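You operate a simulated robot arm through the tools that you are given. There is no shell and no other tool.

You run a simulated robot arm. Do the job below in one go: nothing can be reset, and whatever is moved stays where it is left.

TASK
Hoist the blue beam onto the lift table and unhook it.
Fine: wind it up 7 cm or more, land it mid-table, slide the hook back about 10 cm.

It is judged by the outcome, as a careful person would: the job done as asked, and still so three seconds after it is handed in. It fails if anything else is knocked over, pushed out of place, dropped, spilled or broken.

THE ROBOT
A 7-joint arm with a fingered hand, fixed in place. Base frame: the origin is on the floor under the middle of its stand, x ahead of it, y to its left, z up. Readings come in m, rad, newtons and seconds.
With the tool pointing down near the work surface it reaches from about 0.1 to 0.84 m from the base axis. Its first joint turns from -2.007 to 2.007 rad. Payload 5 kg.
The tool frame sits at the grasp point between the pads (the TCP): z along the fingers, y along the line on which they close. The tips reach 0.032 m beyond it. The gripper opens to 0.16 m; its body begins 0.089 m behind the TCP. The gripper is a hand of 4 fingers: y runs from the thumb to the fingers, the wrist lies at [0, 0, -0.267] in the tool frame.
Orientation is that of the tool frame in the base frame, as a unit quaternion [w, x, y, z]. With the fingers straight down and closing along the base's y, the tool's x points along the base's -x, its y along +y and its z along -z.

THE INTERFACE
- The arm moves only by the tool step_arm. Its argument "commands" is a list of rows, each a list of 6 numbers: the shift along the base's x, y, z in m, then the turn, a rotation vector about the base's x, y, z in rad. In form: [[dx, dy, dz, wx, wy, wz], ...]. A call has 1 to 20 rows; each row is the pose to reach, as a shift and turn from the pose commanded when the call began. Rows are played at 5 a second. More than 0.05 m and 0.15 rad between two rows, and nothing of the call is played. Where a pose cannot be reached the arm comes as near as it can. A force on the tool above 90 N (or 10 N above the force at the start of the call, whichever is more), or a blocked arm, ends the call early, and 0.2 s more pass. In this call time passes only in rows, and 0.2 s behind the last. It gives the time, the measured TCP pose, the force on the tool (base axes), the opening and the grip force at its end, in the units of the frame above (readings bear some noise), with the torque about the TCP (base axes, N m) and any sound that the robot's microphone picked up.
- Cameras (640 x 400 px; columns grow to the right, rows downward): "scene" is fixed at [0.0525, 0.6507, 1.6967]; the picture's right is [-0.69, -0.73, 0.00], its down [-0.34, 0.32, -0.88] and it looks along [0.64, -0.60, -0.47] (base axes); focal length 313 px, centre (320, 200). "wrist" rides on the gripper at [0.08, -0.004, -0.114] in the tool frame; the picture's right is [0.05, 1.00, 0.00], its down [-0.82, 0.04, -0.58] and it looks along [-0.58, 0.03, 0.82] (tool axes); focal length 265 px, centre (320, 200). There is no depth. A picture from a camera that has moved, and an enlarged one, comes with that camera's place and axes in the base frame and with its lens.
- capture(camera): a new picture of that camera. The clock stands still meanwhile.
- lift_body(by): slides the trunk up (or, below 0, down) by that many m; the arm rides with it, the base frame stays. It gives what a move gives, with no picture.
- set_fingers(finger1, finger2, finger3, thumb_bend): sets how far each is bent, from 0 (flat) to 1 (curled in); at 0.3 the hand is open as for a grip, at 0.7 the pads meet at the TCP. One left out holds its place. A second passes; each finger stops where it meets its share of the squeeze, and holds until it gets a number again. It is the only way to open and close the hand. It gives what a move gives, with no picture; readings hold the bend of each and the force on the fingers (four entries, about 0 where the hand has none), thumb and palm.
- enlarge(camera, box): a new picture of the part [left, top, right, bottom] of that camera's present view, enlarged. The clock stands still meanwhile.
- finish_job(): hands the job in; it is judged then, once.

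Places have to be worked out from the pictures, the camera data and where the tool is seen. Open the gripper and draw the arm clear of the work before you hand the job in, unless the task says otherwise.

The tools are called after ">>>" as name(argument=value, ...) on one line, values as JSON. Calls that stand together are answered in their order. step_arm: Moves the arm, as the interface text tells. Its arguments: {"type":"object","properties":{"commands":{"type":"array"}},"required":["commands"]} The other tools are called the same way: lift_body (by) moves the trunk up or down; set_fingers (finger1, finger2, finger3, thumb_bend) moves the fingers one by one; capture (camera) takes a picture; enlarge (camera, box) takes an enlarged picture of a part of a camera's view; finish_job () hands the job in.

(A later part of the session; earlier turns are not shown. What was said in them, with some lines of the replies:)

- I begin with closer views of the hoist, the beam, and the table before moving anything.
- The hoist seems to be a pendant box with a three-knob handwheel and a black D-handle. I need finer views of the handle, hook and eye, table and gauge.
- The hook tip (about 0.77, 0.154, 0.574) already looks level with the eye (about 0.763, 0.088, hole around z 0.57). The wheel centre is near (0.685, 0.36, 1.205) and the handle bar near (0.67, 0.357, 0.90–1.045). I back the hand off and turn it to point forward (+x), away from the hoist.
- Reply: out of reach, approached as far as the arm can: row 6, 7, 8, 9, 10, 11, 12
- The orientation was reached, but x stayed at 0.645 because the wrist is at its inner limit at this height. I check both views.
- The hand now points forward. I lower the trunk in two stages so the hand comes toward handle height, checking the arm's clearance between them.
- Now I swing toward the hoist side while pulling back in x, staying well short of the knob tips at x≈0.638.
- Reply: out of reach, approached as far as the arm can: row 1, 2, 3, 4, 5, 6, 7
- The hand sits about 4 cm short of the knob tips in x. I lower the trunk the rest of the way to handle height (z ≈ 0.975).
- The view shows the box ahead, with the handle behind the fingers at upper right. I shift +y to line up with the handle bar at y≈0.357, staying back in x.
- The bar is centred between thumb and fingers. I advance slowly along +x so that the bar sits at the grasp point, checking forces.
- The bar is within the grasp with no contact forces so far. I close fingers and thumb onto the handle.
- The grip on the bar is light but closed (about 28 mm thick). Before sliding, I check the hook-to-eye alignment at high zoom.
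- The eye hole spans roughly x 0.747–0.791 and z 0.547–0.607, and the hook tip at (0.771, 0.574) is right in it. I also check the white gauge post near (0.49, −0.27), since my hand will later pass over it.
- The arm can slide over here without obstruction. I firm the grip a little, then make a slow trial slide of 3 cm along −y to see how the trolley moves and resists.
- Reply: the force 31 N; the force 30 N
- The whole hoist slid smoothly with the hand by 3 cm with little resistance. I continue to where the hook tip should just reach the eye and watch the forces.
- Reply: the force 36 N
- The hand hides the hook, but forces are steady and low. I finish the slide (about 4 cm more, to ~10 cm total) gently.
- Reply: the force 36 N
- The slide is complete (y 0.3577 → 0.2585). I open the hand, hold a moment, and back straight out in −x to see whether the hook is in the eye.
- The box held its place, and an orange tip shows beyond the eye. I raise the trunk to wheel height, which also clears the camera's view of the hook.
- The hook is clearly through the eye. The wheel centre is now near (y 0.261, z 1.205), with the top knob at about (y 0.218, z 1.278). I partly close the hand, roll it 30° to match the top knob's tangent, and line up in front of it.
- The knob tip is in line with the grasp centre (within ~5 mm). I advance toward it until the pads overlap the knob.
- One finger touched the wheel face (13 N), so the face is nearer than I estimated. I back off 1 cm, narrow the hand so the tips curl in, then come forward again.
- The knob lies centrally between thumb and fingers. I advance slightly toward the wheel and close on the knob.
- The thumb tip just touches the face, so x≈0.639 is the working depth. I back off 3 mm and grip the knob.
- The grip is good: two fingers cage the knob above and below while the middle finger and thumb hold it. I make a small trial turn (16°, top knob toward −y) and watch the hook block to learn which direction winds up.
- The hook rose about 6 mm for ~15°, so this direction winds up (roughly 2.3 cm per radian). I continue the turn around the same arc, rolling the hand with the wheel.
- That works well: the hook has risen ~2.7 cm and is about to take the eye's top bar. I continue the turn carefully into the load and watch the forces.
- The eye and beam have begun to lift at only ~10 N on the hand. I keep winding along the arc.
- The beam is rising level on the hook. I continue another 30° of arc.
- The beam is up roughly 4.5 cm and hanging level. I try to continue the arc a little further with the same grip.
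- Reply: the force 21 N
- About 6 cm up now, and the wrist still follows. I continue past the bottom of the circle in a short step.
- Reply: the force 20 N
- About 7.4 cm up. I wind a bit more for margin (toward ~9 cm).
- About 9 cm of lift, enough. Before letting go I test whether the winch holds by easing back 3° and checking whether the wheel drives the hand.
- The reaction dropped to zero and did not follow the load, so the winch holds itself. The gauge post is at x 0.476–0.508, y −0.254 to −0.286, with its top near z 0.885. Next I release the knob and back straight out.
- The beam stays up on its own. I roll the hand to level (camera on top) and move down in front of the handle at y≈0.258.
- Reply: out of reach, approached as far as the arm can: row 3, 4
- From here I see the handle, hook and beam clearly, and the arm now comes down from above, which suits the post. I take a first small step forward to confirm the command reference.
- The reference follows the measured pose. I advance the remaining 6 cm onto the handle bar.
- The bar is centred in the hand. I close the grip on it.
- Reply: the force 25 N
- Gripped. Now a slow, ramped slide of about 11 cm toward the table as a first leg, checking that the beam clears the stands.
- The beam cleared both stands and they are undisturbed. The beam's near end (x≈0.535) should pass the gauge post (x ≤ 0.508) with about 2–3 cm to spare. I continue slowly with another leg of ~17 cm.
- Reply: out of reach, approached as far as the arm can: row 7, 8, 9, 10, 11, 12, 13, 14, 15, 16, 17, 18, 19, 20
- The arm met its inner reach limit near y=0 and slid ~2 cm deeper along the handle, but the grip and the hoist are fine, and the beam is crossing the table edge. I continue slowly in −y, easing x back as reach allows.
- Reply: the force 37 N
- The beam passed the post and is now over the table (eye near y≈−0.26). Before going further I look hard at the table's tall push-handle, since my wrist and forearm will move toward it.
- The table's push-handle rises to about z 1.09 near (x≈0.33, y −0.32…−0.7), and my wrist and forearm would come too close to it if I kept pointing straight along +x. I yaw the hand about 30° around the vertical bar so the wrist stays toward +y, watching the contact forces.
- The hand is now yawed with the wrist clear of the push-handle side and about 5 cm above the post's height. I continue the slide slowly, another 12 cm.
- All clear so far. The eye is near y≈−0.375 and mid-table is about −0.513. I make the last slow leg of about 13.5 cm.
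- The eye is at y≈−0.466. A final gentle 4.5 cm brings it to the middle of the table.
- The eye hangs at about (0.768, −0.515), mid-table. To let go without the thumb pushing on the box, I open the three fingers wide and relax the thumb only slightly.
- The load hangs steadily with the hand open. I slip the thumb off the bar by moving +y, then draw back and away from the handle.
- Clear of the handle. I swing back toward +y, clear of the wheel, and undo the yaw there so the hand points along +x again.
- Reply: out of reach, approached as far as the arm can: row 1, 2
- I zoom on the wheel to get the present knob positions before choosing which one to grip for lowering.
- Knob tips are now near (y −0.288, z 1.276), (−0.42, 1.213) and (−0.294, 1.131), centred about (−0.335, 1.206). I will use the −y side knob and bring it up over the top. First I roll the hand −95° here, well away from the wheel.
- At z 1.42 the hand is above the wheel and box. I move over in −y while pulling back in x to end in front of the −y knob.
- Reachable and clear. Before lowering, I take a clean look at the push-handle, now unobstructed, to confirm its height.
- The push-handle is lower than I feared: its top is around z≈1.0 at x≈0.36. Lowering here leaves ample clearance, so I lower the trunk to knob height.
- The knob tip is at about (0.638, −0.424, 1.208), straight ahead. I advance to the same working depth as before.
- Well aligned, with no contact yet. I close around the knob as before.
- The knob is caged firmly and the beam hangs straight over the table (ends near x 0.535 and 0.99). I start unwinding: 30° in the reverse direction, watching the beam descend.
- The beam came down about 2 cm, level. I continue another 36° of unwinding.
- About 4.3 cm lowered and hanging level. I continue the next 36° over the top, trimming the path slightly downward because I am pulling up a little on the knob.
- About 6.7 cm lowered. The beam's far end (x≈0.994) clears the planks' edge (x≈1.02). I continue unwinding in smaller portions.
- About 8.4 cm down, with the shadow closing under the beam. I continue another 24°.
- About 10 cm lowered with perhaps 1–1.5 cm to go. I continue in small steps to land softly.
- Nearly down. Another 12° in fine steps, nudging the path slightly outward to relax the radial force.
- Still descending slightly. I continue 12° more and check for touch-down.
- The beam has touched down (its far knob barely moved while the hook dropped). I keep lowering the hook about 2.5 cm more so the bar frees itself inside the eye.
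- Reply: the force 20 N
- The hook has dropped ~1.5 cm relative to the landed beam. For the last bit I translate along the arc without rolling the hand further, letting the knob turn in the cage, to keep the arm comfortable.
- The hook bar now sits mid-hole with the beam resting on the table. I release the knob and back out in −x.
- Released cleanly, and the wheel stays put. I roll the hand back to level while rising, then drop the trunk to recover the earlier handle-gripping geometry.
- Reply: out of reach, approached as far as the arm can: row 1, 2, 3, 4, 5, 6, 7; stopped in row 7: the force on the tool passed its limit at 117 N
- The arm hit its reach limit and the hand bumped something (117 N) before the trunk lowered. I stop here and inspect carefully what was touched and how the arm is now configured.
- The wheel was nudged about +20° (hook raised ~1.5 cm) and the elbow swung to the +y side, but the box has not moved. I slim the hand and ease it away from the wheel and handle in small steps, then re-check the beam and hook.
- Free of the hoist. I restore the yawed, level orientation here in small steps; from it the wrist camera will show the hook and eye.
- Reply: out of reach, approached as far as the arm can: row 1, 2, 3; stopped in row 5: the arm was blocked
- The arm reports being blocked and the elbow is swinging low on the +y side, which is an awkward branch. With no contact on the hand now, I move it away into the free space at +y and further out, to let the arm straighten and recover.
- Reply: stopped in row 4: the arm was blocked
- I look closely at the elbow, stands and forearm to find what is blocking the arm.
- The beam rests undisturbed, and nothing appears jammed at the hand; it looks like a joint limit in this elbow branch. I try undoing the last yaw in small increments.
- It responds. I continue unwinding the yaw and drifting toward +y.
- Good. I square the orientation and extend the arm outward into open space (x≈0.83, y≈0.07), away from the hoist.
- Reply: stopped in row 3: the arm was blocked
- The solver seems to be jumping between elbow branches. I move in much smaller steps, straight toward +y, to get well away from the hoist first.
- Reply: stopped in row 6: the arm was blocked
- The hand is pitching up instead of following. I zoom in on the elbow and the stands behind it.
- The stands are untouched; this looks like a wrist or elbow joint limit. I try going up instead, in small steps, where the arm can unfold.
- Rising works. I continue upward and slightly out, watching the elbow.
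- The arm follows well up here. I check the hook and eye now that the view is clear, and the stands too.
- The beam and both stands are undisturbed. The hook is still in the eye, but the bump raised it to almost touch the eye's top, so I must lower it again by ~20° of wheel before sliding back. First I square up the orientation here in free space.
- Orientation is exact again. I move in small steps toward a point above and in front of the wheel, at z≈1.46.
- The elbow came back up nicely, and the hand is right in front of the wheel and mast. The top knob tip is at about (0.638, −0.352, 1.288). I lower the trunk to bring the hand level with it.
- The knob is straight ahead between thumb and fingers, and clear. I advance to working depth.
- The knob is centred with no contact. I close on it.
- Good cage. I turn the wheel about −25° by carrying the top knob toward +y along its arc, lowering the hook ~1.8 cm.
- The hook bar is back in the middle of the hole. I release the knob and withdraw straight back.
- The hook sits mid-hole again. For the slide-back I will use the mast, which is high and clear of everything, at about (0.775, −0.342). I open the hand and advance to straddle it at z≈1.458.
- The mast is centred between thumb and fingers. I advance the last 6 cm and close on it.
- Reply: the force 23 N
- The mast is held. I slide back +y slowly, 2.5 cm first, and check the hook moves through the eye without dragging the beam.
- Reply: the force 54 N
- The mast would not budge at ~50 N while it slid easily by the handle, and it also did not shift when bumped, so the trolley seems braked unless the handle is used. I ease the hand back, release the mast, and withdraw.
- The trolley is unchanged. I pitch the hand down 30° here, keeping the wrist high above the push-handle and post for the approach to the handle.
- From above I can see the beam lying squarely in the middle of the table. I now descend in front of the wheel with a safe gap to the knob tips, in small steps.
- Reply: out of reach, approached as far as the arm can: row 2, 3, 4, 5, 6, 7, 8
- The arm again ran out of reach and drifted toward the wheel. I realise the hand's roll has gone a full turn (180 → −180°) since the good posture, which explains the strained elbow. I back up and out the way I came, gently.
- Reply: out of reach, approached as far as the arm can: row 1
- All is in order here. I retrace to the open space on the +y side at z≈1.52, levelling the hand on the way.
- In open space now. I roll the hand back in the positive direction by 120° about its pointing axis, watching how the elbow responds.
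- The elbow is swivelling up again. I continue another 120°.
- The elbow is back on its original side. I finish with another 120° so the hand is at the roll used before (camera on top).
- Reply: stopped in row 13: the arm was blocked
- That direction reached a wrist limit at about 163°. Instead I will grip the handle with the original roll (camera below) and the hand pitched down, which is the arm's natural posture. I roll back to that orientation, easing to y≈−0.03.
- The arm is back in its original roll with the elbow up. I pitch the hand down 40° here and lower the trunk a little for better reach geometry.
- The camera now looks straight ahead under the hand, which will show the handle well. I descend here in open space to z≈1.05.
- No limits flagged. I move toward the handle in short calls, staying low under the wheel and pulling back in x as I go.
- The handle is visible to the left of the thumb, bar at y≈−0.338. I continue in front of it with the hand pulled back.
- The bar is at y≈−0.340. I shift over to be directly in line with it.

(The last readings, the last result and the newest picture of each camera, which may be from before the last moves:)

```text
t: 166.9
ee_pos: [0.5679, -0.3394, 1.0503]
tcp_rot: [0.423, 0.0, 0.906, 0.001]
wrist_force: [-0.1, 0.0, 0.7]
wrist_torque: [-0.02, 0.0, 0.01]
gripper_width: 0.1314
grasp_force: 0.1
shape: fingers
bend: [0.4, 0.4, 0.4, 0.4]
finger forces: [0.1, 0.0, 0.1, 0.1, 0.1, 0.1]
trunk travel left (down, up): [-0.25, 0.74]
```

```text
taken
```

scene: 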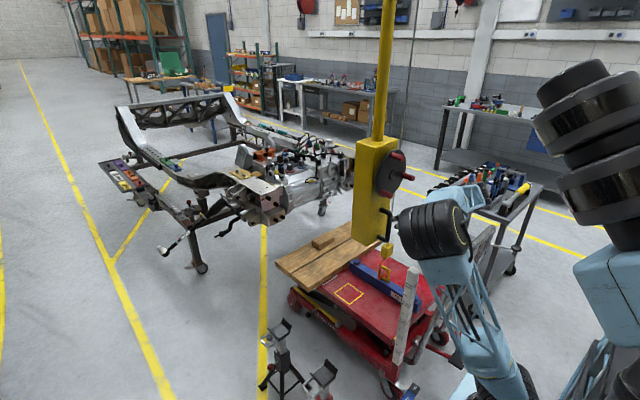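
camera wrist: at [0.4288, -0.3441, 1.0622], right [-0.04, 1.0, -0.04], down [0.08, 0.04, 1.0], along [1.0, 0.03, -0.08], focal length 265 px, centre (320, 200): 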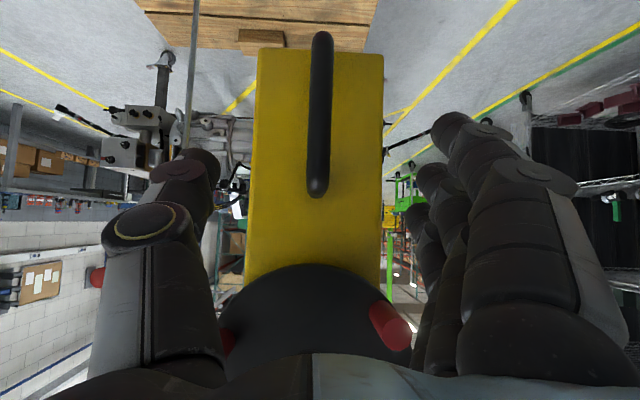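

The handle is dead centre. I advance along the hand's pointing direction (forward and down) onto the bar.

>>> step_arm(commands=[[0.02, 0, -0.0168, 0, 0, 0], [0.04, 0, -0.0336, 0, 0, 0], [0.06, 0, -0.0504, 0, 0, 0], [0.08, 0, -0.0672, 0, 0, 0], [0.098, 0, -0.082, 0, 0, 0]])

>>> capture(camera="wrist")

>>> enlarge(camera="scene", box=[340, 120, 500, 300])

```text
t: 168.2
ee_pos: [0.6649, -0.3387, 0.9669]
tcp_rot: [0.423, -0.001, 0.906, 0.002]
wrist_force: [-0.7, 0.0, 0.5]
wrist_torque: [0.01, -0.03, 0.02]
gripper_width: 0.1312
grasp_force: 0.1
shape: fingers
bend: [0.4, 0.4, 0.4, 0.4]
finger forces: [0.0, 0.1, 0.1, 0.0, 0.1, 0.0]
trunk travel left (down, up): [-0.25, 0.74]
```

```text
taken
camera wrist: at [0.5261, -0.3431, 0.9793], right [-0.04, 1.0, -0.04], down [0.08, 0.04, 1.0], along [1.0, 0.03, -0.08], focal length 265 px, centre (320, 200)
```

wrist: 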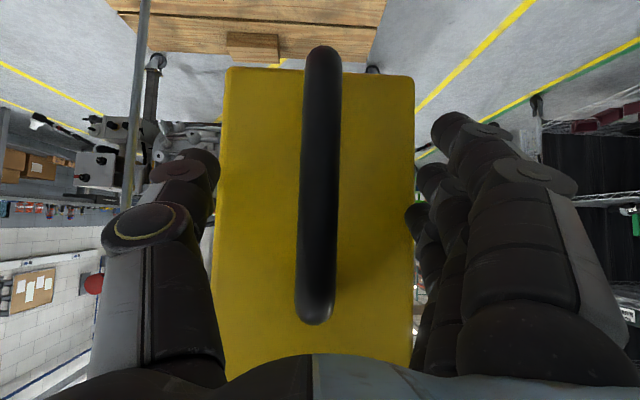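

```text
2.22 times, centred on (420, 210) of scene
camera zoom: at [0.0525, 0.6507, 1.6967], right [-0.69, -0.73, 0.0], down [-0.34, 0.32, -0.88], along [0.64, -0.6, -0.47], focal length 696 px, centre (98, 178)
```

zoom: 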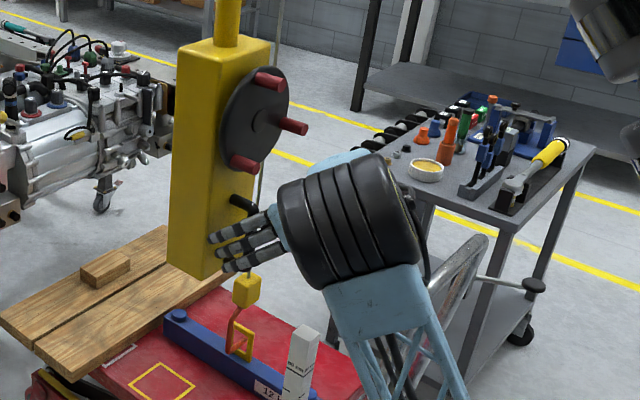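

In position without contact. Before gripping I recheck the hook height in the eye.

>>> enlarge(camera="scene", box=[360, 230, 420, 290])

>>> set_fingers(finger1=0.76, finger2=0.76, finger3=0.76, thumb_bend=0.76)

>>> capture(camera="wrist")

```text
6.67 times, centred on (390, 260) of scene
camera zoom: at [0.0525, 0.6507, 1.6967], right [-0.69, -0.73, 0.0], down [-0.34, 0.32, -0.88], along [0.64, -0.6, -0.47], focal length 2090 px, centre (-147, -200)
```

zoom: 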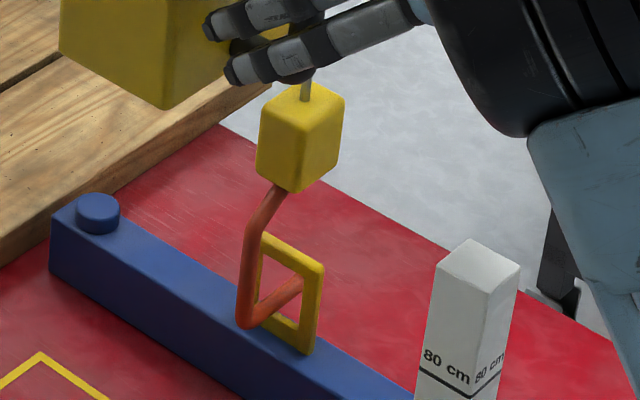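

```text
t: 169.2
ee_pos: [0.6659, -0.3392, 0.966]
tcp_rot: [0.422, 0.0, 0.906, 0.001]
wrist_force: [12.8, 0.6, -7.3]
wrist_torque: [0.19, -0.13, -0.08]
gripper_width: 0.0315
grasp_force: 17.4
shape: fingers
bend: [0.7, 0.71, 0.76, 0.68]
finger forces: [8.3, 9.5, 0.0, 0.1, 17.4, 0.0]
trunk travel left (down, up): [-0.25, 0.74]
```

```text
taken
camera wrist: at [0.5275, -0.3428, 0.9786], right [-0.04, 1.0, -0.04], down [0.08, 0.04, 1.0], along [1.0, 0.03, -0.08], focal length 265 px, centre (320, 200)
```

wrist: 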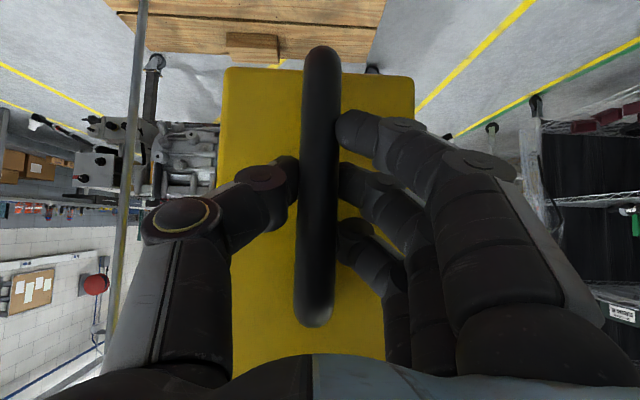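

The handle is gripped and the hook bar is mid-hole. I slide back +y gently, 2.5 cm first.

>>> step_arm(commands=[[0, 0.003, 0, 0, 0, 0], [0, 0.007, 0, 0, 0, 0], [0, 0.012, 0, 0, 0, 0], [0, 0.017, 0, 0, 0, 0], [0, 0.021, 0, 0, 0, 0], [0, 0.025, 0, 0, 0, 0]])

>>> enlarge(camera="scene", box=[360, 230, 420, 290])

>>> capture(camera="wrist")

```text
t: 170.6
ee_pos: [0.6662, -0.3142, 0.9673]
tcp_rot: [0.421, -0.001, 0.907, 0.002]
wrist_force: [7.7, -7.7, -5.4]
wrist_torque: [0.03, -0.02, -0.14]
gripper_width: 0.0307
grasp_force: 16.2
shape: fingers
bend: [0.71, 0.71, 0.76, 0.68]
finger forces: [7.3, 7.2, 0.0, 0.0, 17.9, 0.0]
trunk travel left (down, up): [-0.25, 0.74]
```

```text
6.67 times, centred on (390, 260) of scene
camera zoom: at [0.0525, 0.6507, 1.6967], right [-0.69, -0.73, 0.0], down [-0.34, 0.32, -0.88], along [0.64, -0.6, -0.47], focal length 2090 px, centre (-147, -200)
```

zoom: 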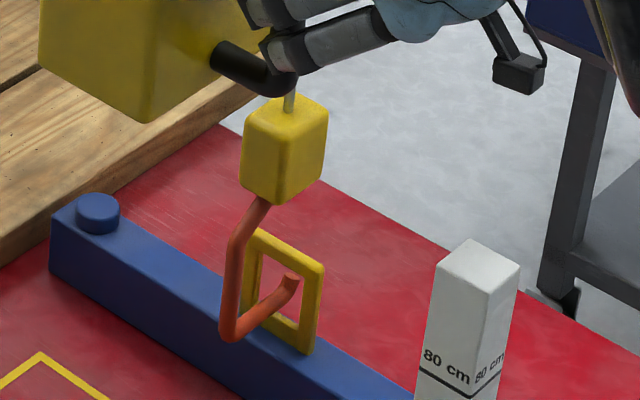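

```text
taken
camera wrist: at [0.5273, -0.3183, 0.979], right [-0.04, 1.0, -0.04], down [0.08, 0.04, 1.0], along [1.0, 0.03, -0.08], focal length 265 px, centre (320, 200)
```

wrist: 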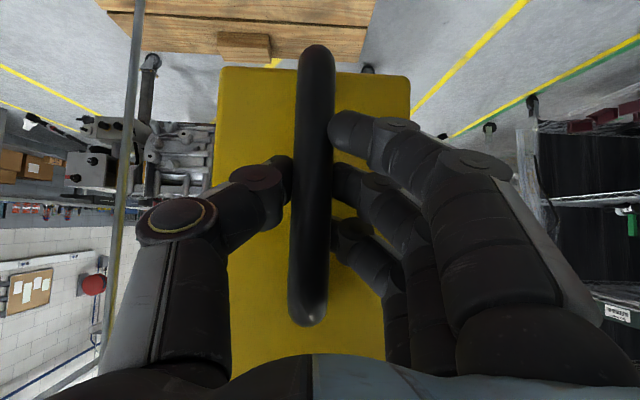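

It slides easily by the handle, and the beam hasn't moved. I continue the rest of the ~10 cm.

>>> step_arm(commands=[[0, 0.003, 0, 0, 0, 0], [0, 0.008, 0, 0, 0, 0], [0, 0.014, 0, 0, 0, 0], [0, 0.021, 0, 0, 0, 0], [0, 0.028, 0, 0, 0, 0], [0, 0.035, 0, 0, 0, 0], [0, 0.042, 0, 0, 0, 0], [0, 0.049, 0, 0, 0, 0], [0, 0.056, 0, 0, 0, 0], [0, 0.063, 0, 0, 0, 0], [0, 0.069, 0, 0, 0, 0], [0, 0.073, 0, 0, 0, 0], [0, 0.076, 0, 0, 0, 0], [0, 0.076, 0, 0, 0, 0]])

>>> enlarge(camera="scene", box=[340, 230, 420, 300])

>>> capture(camera="scene")

>>> capture(camera="wrist")

```text
t: 173.6
ee_pos: [0.6656, -0.2384, 0.9668]
tcp_rot: [0.423, -0.001, 0.906, 0.002]
wrist_force: [8.7, -7.3, -8.3]
wrist_torque: [0.12, 0.0, -0.11]
gripper_width: 0.0306
grasp_force: 16.8
shape: fingers
bend: [0.71, 0.71, 0.76, 0.68]
finger forces: [7.5, 7.4, 0.0, 0.0, 18.9, 0.0]
trunk travel left (down, up): [-0.25, 0.74]
```

```text
5.71 times, centred on (380, 265) of scene
camera zoom: at [0.0525, 0.6507, 1.6967], right [-0.69, -0.73, 0.0], down [-0.34, 0.32, -0.88], along [0.64, -0.6, -0.47], focal length 1791 px, centre (-23, -171)
```

zoom: 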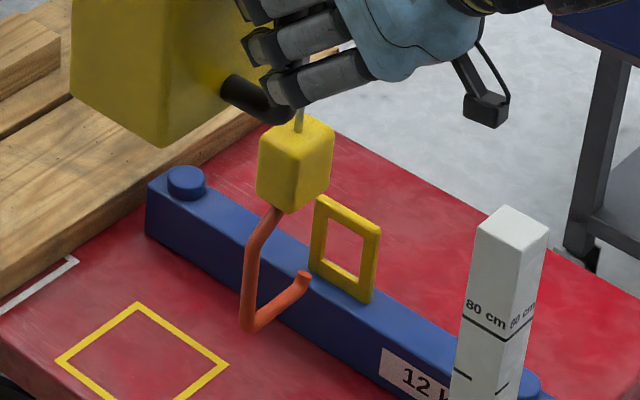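

```text
taken
```

scene: 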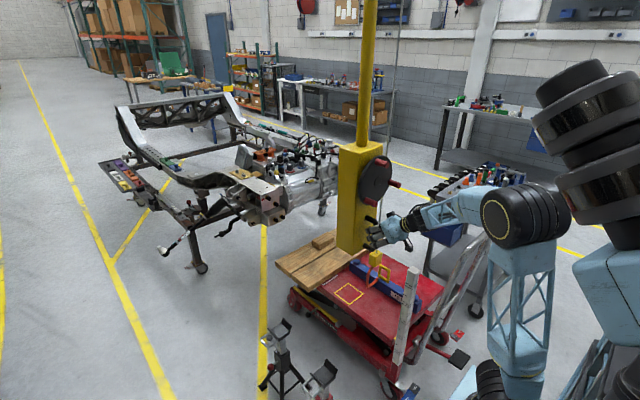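

```text
taken
camera wrist: at [0.5273, -0.243, 0.9792], right [-0.04, 1.0, -0.04], down [0.08, 0.04, 1.0], along [1.0, 0.03, -0.08], focal length 265 px, centre (320, 200)
```

wrist: 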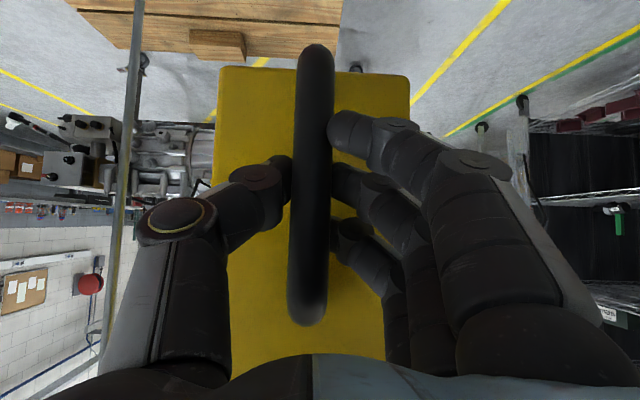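

The hook is fully out of the eye and ~10 cm back, and the beam is lying undisturbed mid-table. I open the hand and back straight out along its own axis.

>>> set_fingers(finger1=0.4, finger2=0.4, finger3=0.4, thumb_bend=0.4)

>>> step_arm(commands=[[-0.02, 0, 0.0168, 0, 0, 0], [-0.04, 0, 0.0336, 0, 0, 0], [-0.06, 0, 0.0504, 0, 0, 0], [-0.08, 0, 0.0672, 0, 0, 0], [-0.098, 0, 0.082, 0, 0, 0]])

>>> capture(camera="wrist")

>>> capture(camera="scene")

```text
t: 174.6
ee_pos: [0.6659, -0.2377, 0.9681]
tcp_rot: [0.423, 0.0, 0.906, 0.001]
wrist_force: [1.0, -0.2, 0.3]
wrist_torque: [0.0, 0.01, 0.01]
gripper_width: 0.1306
grasp_force: 0.1
shape: fingers
bend: [0.4, 0.4, 0.4, 0.4]
finger forces: [0.0, 0.0, 0.1, 0.0, 0.0, 0.0]
trunk travel left (down, up): [-0.25, 0.74]
```

```text
t: 175.8
ee_pos: [0.5706, -0.2369, 1.0444]
tcp_rot: [0.418, -0.002, 0.908, 0.002]
wrist_force: [0.0, -0.2, -0.6]
wrist_torque: [0.03, 0.01, 0.01]
gripper_width: 0.1308
grasp_force: 0.1
shape: fingers
bend: [0.4, 0.4, 0.4, 0.4]
finger forces: [0.1, 0.0, 0.1, 0.0, 0.0, 0.0]
trunk travel left (down, up): [-0.25, 0.74]
```

```text
taken
camera wrist: at [0.4311, -0.2409, 1.0587], right [-0.04, 1.0, -0.04], down [0.09, 0.04, 1.0], along [1.0, 0.04, -0.09], focal length 265 px, centre (320, 200)
```

wrist: 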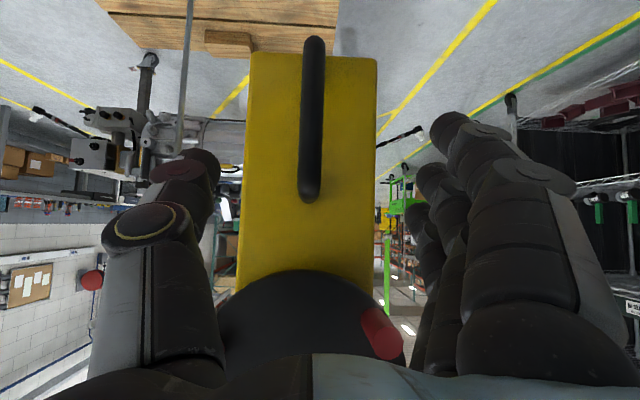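

```text
taken
```

scene: 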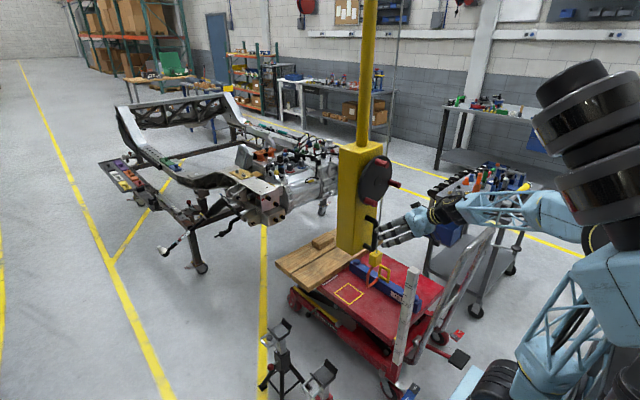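

Clear of the handle. I withdraw further, sideways toward +y and away, in short steps.

>>> step_arm(commands=[[0, 0.02, 0, 0, 0, 0], [0.004, 0.045, 0, 0, 0, 0], [0.01, 0.07, 0, 0, 0, 0]])

>>> capture(camera="scene")

```text
t: 176.6
ee_pos: [0.5818, -0.169, 1.035]
tcp_rot: [0.411, 0.001, 0.912, 0.004]
wrist_force: [-0.4, -0.6, -1.0]
wrist_torque: [-0.01, 0.0, -0.04]
gripper_width: 0.1308
grasp_force: 0.1
shape: fingers
bend: [0.4, 0.4, 0.4, 0.4]
finger forces: [0.0, 0.1, 0.0, 0.0, 0.0, 0.0]
trunk travel left (down, up): [-0.25, 0.74]
```

```text
taken
```

scene: 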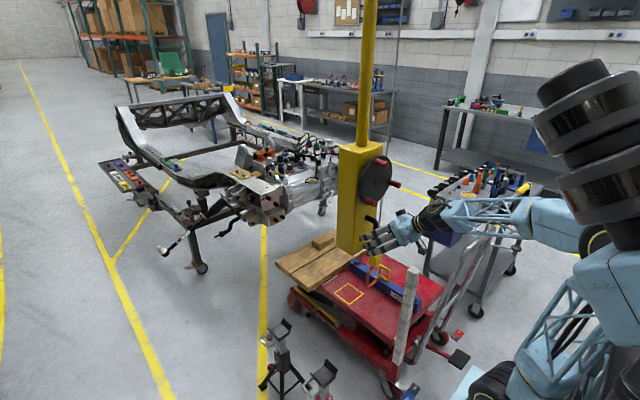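

No problems. I continue out to y≈0, still in small steps.

>>> step_arm(commands=[[0.008, 0.025, 0, 0, 0, 0], [0.018, 0.05, 0, 0, 0, 0], [0.03, 0.075, 0, 0, 0, 0], [0.042, 0.1, 0, 0, 0, 0], [0.054, 0.125, 0, 0, 0, 0], [0.066, 0.15, 0, 0, 0, 0]])

>>> capture(camera="scene")

>>> capture(camera="wrist")

```text
t: 177.9
ee_pos: [0.6435, -0.0215, 1.0475]
tcp_rot: [0.421, 0.001, 0.907, 0.003]
wrist_force: [-0.5, -0.8, 0.6]
wrist_torque: [0.06, -0.02, 0.04]
gripper_width: 0.1306
grasp_force: 0.0
shape: fingers
bend: [0.4, 0.4, 0.4, 0.4]
finger forces: [0.1, 0.0, 0.0, 0.1, 0.0, 0.0]
trunk travel left (down, up): [-0.25, 0.74]
```

```text
taken
```

scene: 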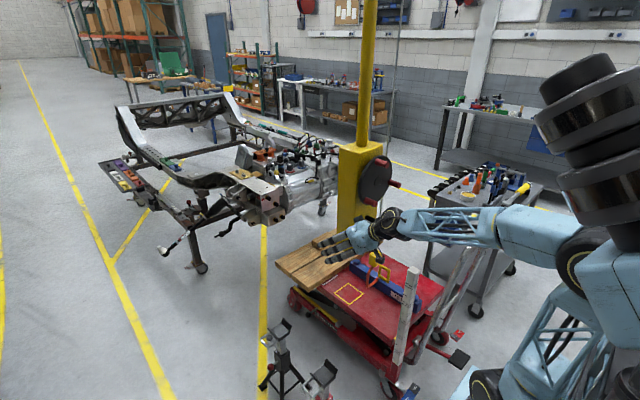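

```text
taken
camera wrist: at [0.5049, -0.0242, 1.0604], right [-0.03, 1.0, -0.03], down [0.09, 0.04, 1.0], along [1.0, 0.03, -0.09], focal length 265 px, centre (320, 200)
```

wrist: 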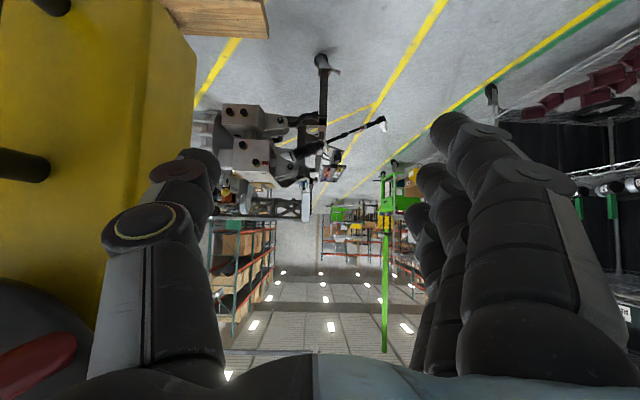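

Clear of the hoist. One more sideways move and a raise of the trunk to leave everything free, then a final inspection.

>>> step_arm(commands=[[0.006, 0.025, 0, 0, 0, 0], [0.012, 0.05, 0, 0, 0, 0], [0.016, 0.075, 0, 0, 0, 0], [0.02, 0.1, 0, 0, 0, 0], [0.022, 0.125, 0, 0, 0, 0]])

>>> lift_body(by=0.3)

>>> capture(camera="scene")

>>> enlarge(camera="scene", box=[250, 210, 470, 400])

>>> enlarge(camera="scene", box=[340, 230, 430, 310])

```text
t: 179.2
ee_pos: [0.6723, 0.0936, 1.0299]
tcp_rot: [0.404, 0.018, 0.914, 0.033]
wrist_force: [-0.1, -0.3, 0.6]
wrist_torque: [0.01, -0.02, -0.01]
gripper_width: 0.1308
grasp_force: 0.1
shape: fingers
bend: [0.4, 0.4, 0.4, 0.4]
finger forces: [0.0, 0.0, 0.0, 0.1, 0.0, 0.0]
trunk travel left (down, up): [-0.25, 0.74]
```

```text
t: 182.2
ee_pos: [0.6716, 0.0937, 1.3298]
tcp_rot: [0.404, 0.017, 0.914, 0.034]
wrist_force: [1.2, -0.7, 0.0]
wrist_torque: [-0.02, -0.04, -0.03]
gripper_width: 0.1305
grasp_force: 0.1
shape: fingers
bend: [0.4, 0.4, 0.4, 0.4]
finger forces: [0.1, 0.0, 0.0, 0.0, 0.0, 0.0]
trunk travel left (down, up): [-0.55, 0.44]
```

```text
taken
```

scene: 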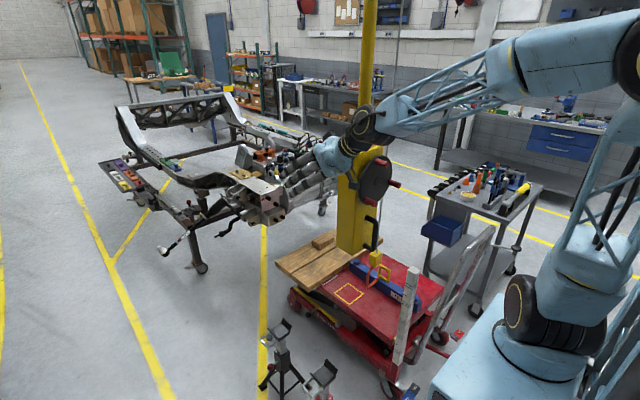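

```text
2.11 times, centred on (360, 305) of scene
camera zoom: at [0.0525, 0.6507, 1.6967], right [-0.69, -0.73, 0.0], down [-0.34, 0.32, -0.88], along [0.64, -0.6, -0.47], focal length 660 px, centre (236, -21)
```

zoom: 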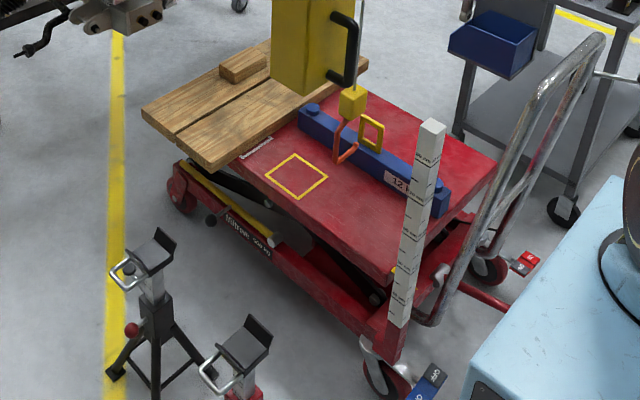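

```text
5.00 times, centred on (385, 270) of scene
camera zoom: at [0.0525, 0.6507, 1.6967], right [-0.69, -0.73, 0.0], down [-0.34, 0.32, -0.88], along [0.64, -0.6, -0.47], focal length 1567 px, centre (-5, -150)
```

zoom: 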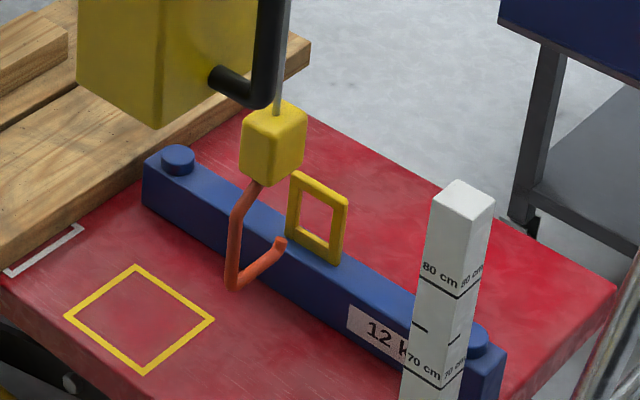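

The beam lies mid-table on its own and the hook hangs free about 10 cm back. Stands, planks, block and gauge post are all in place, the hand is open and the arm is clear. I hand the job in.

>>> finish_job()

```text
The job is handed in.
```

The job is handed in. The blue beam is resting in the middle of the lift table, unhooked.

- **Lift:** I wound the beam up about 9 cm off the stands, judged from the pictures.
- **Landing:** It sits mid-table across the width, with its eye near y −0.51. Lengthwise it just fits: the near end is about at the table edge, and the far end is 2–3 cm short of the planks.
- **Unhooking:** I lowered the hook until its bar hung free in the eye, then slid the hoist back 10 cm by its handle. The beam did not move.

Before the slide-back, the arm ran out of reach and bumped the hoist handwheel at 117 N. This raised the hook about 1.5 cm inside the eye. The beam, hoist and stands did not shift, and I re-lowered the hook before sliding it out.

In the final pictures both stands, the planks and the gauge post were in place. The hand was open and the arm clear of the work.
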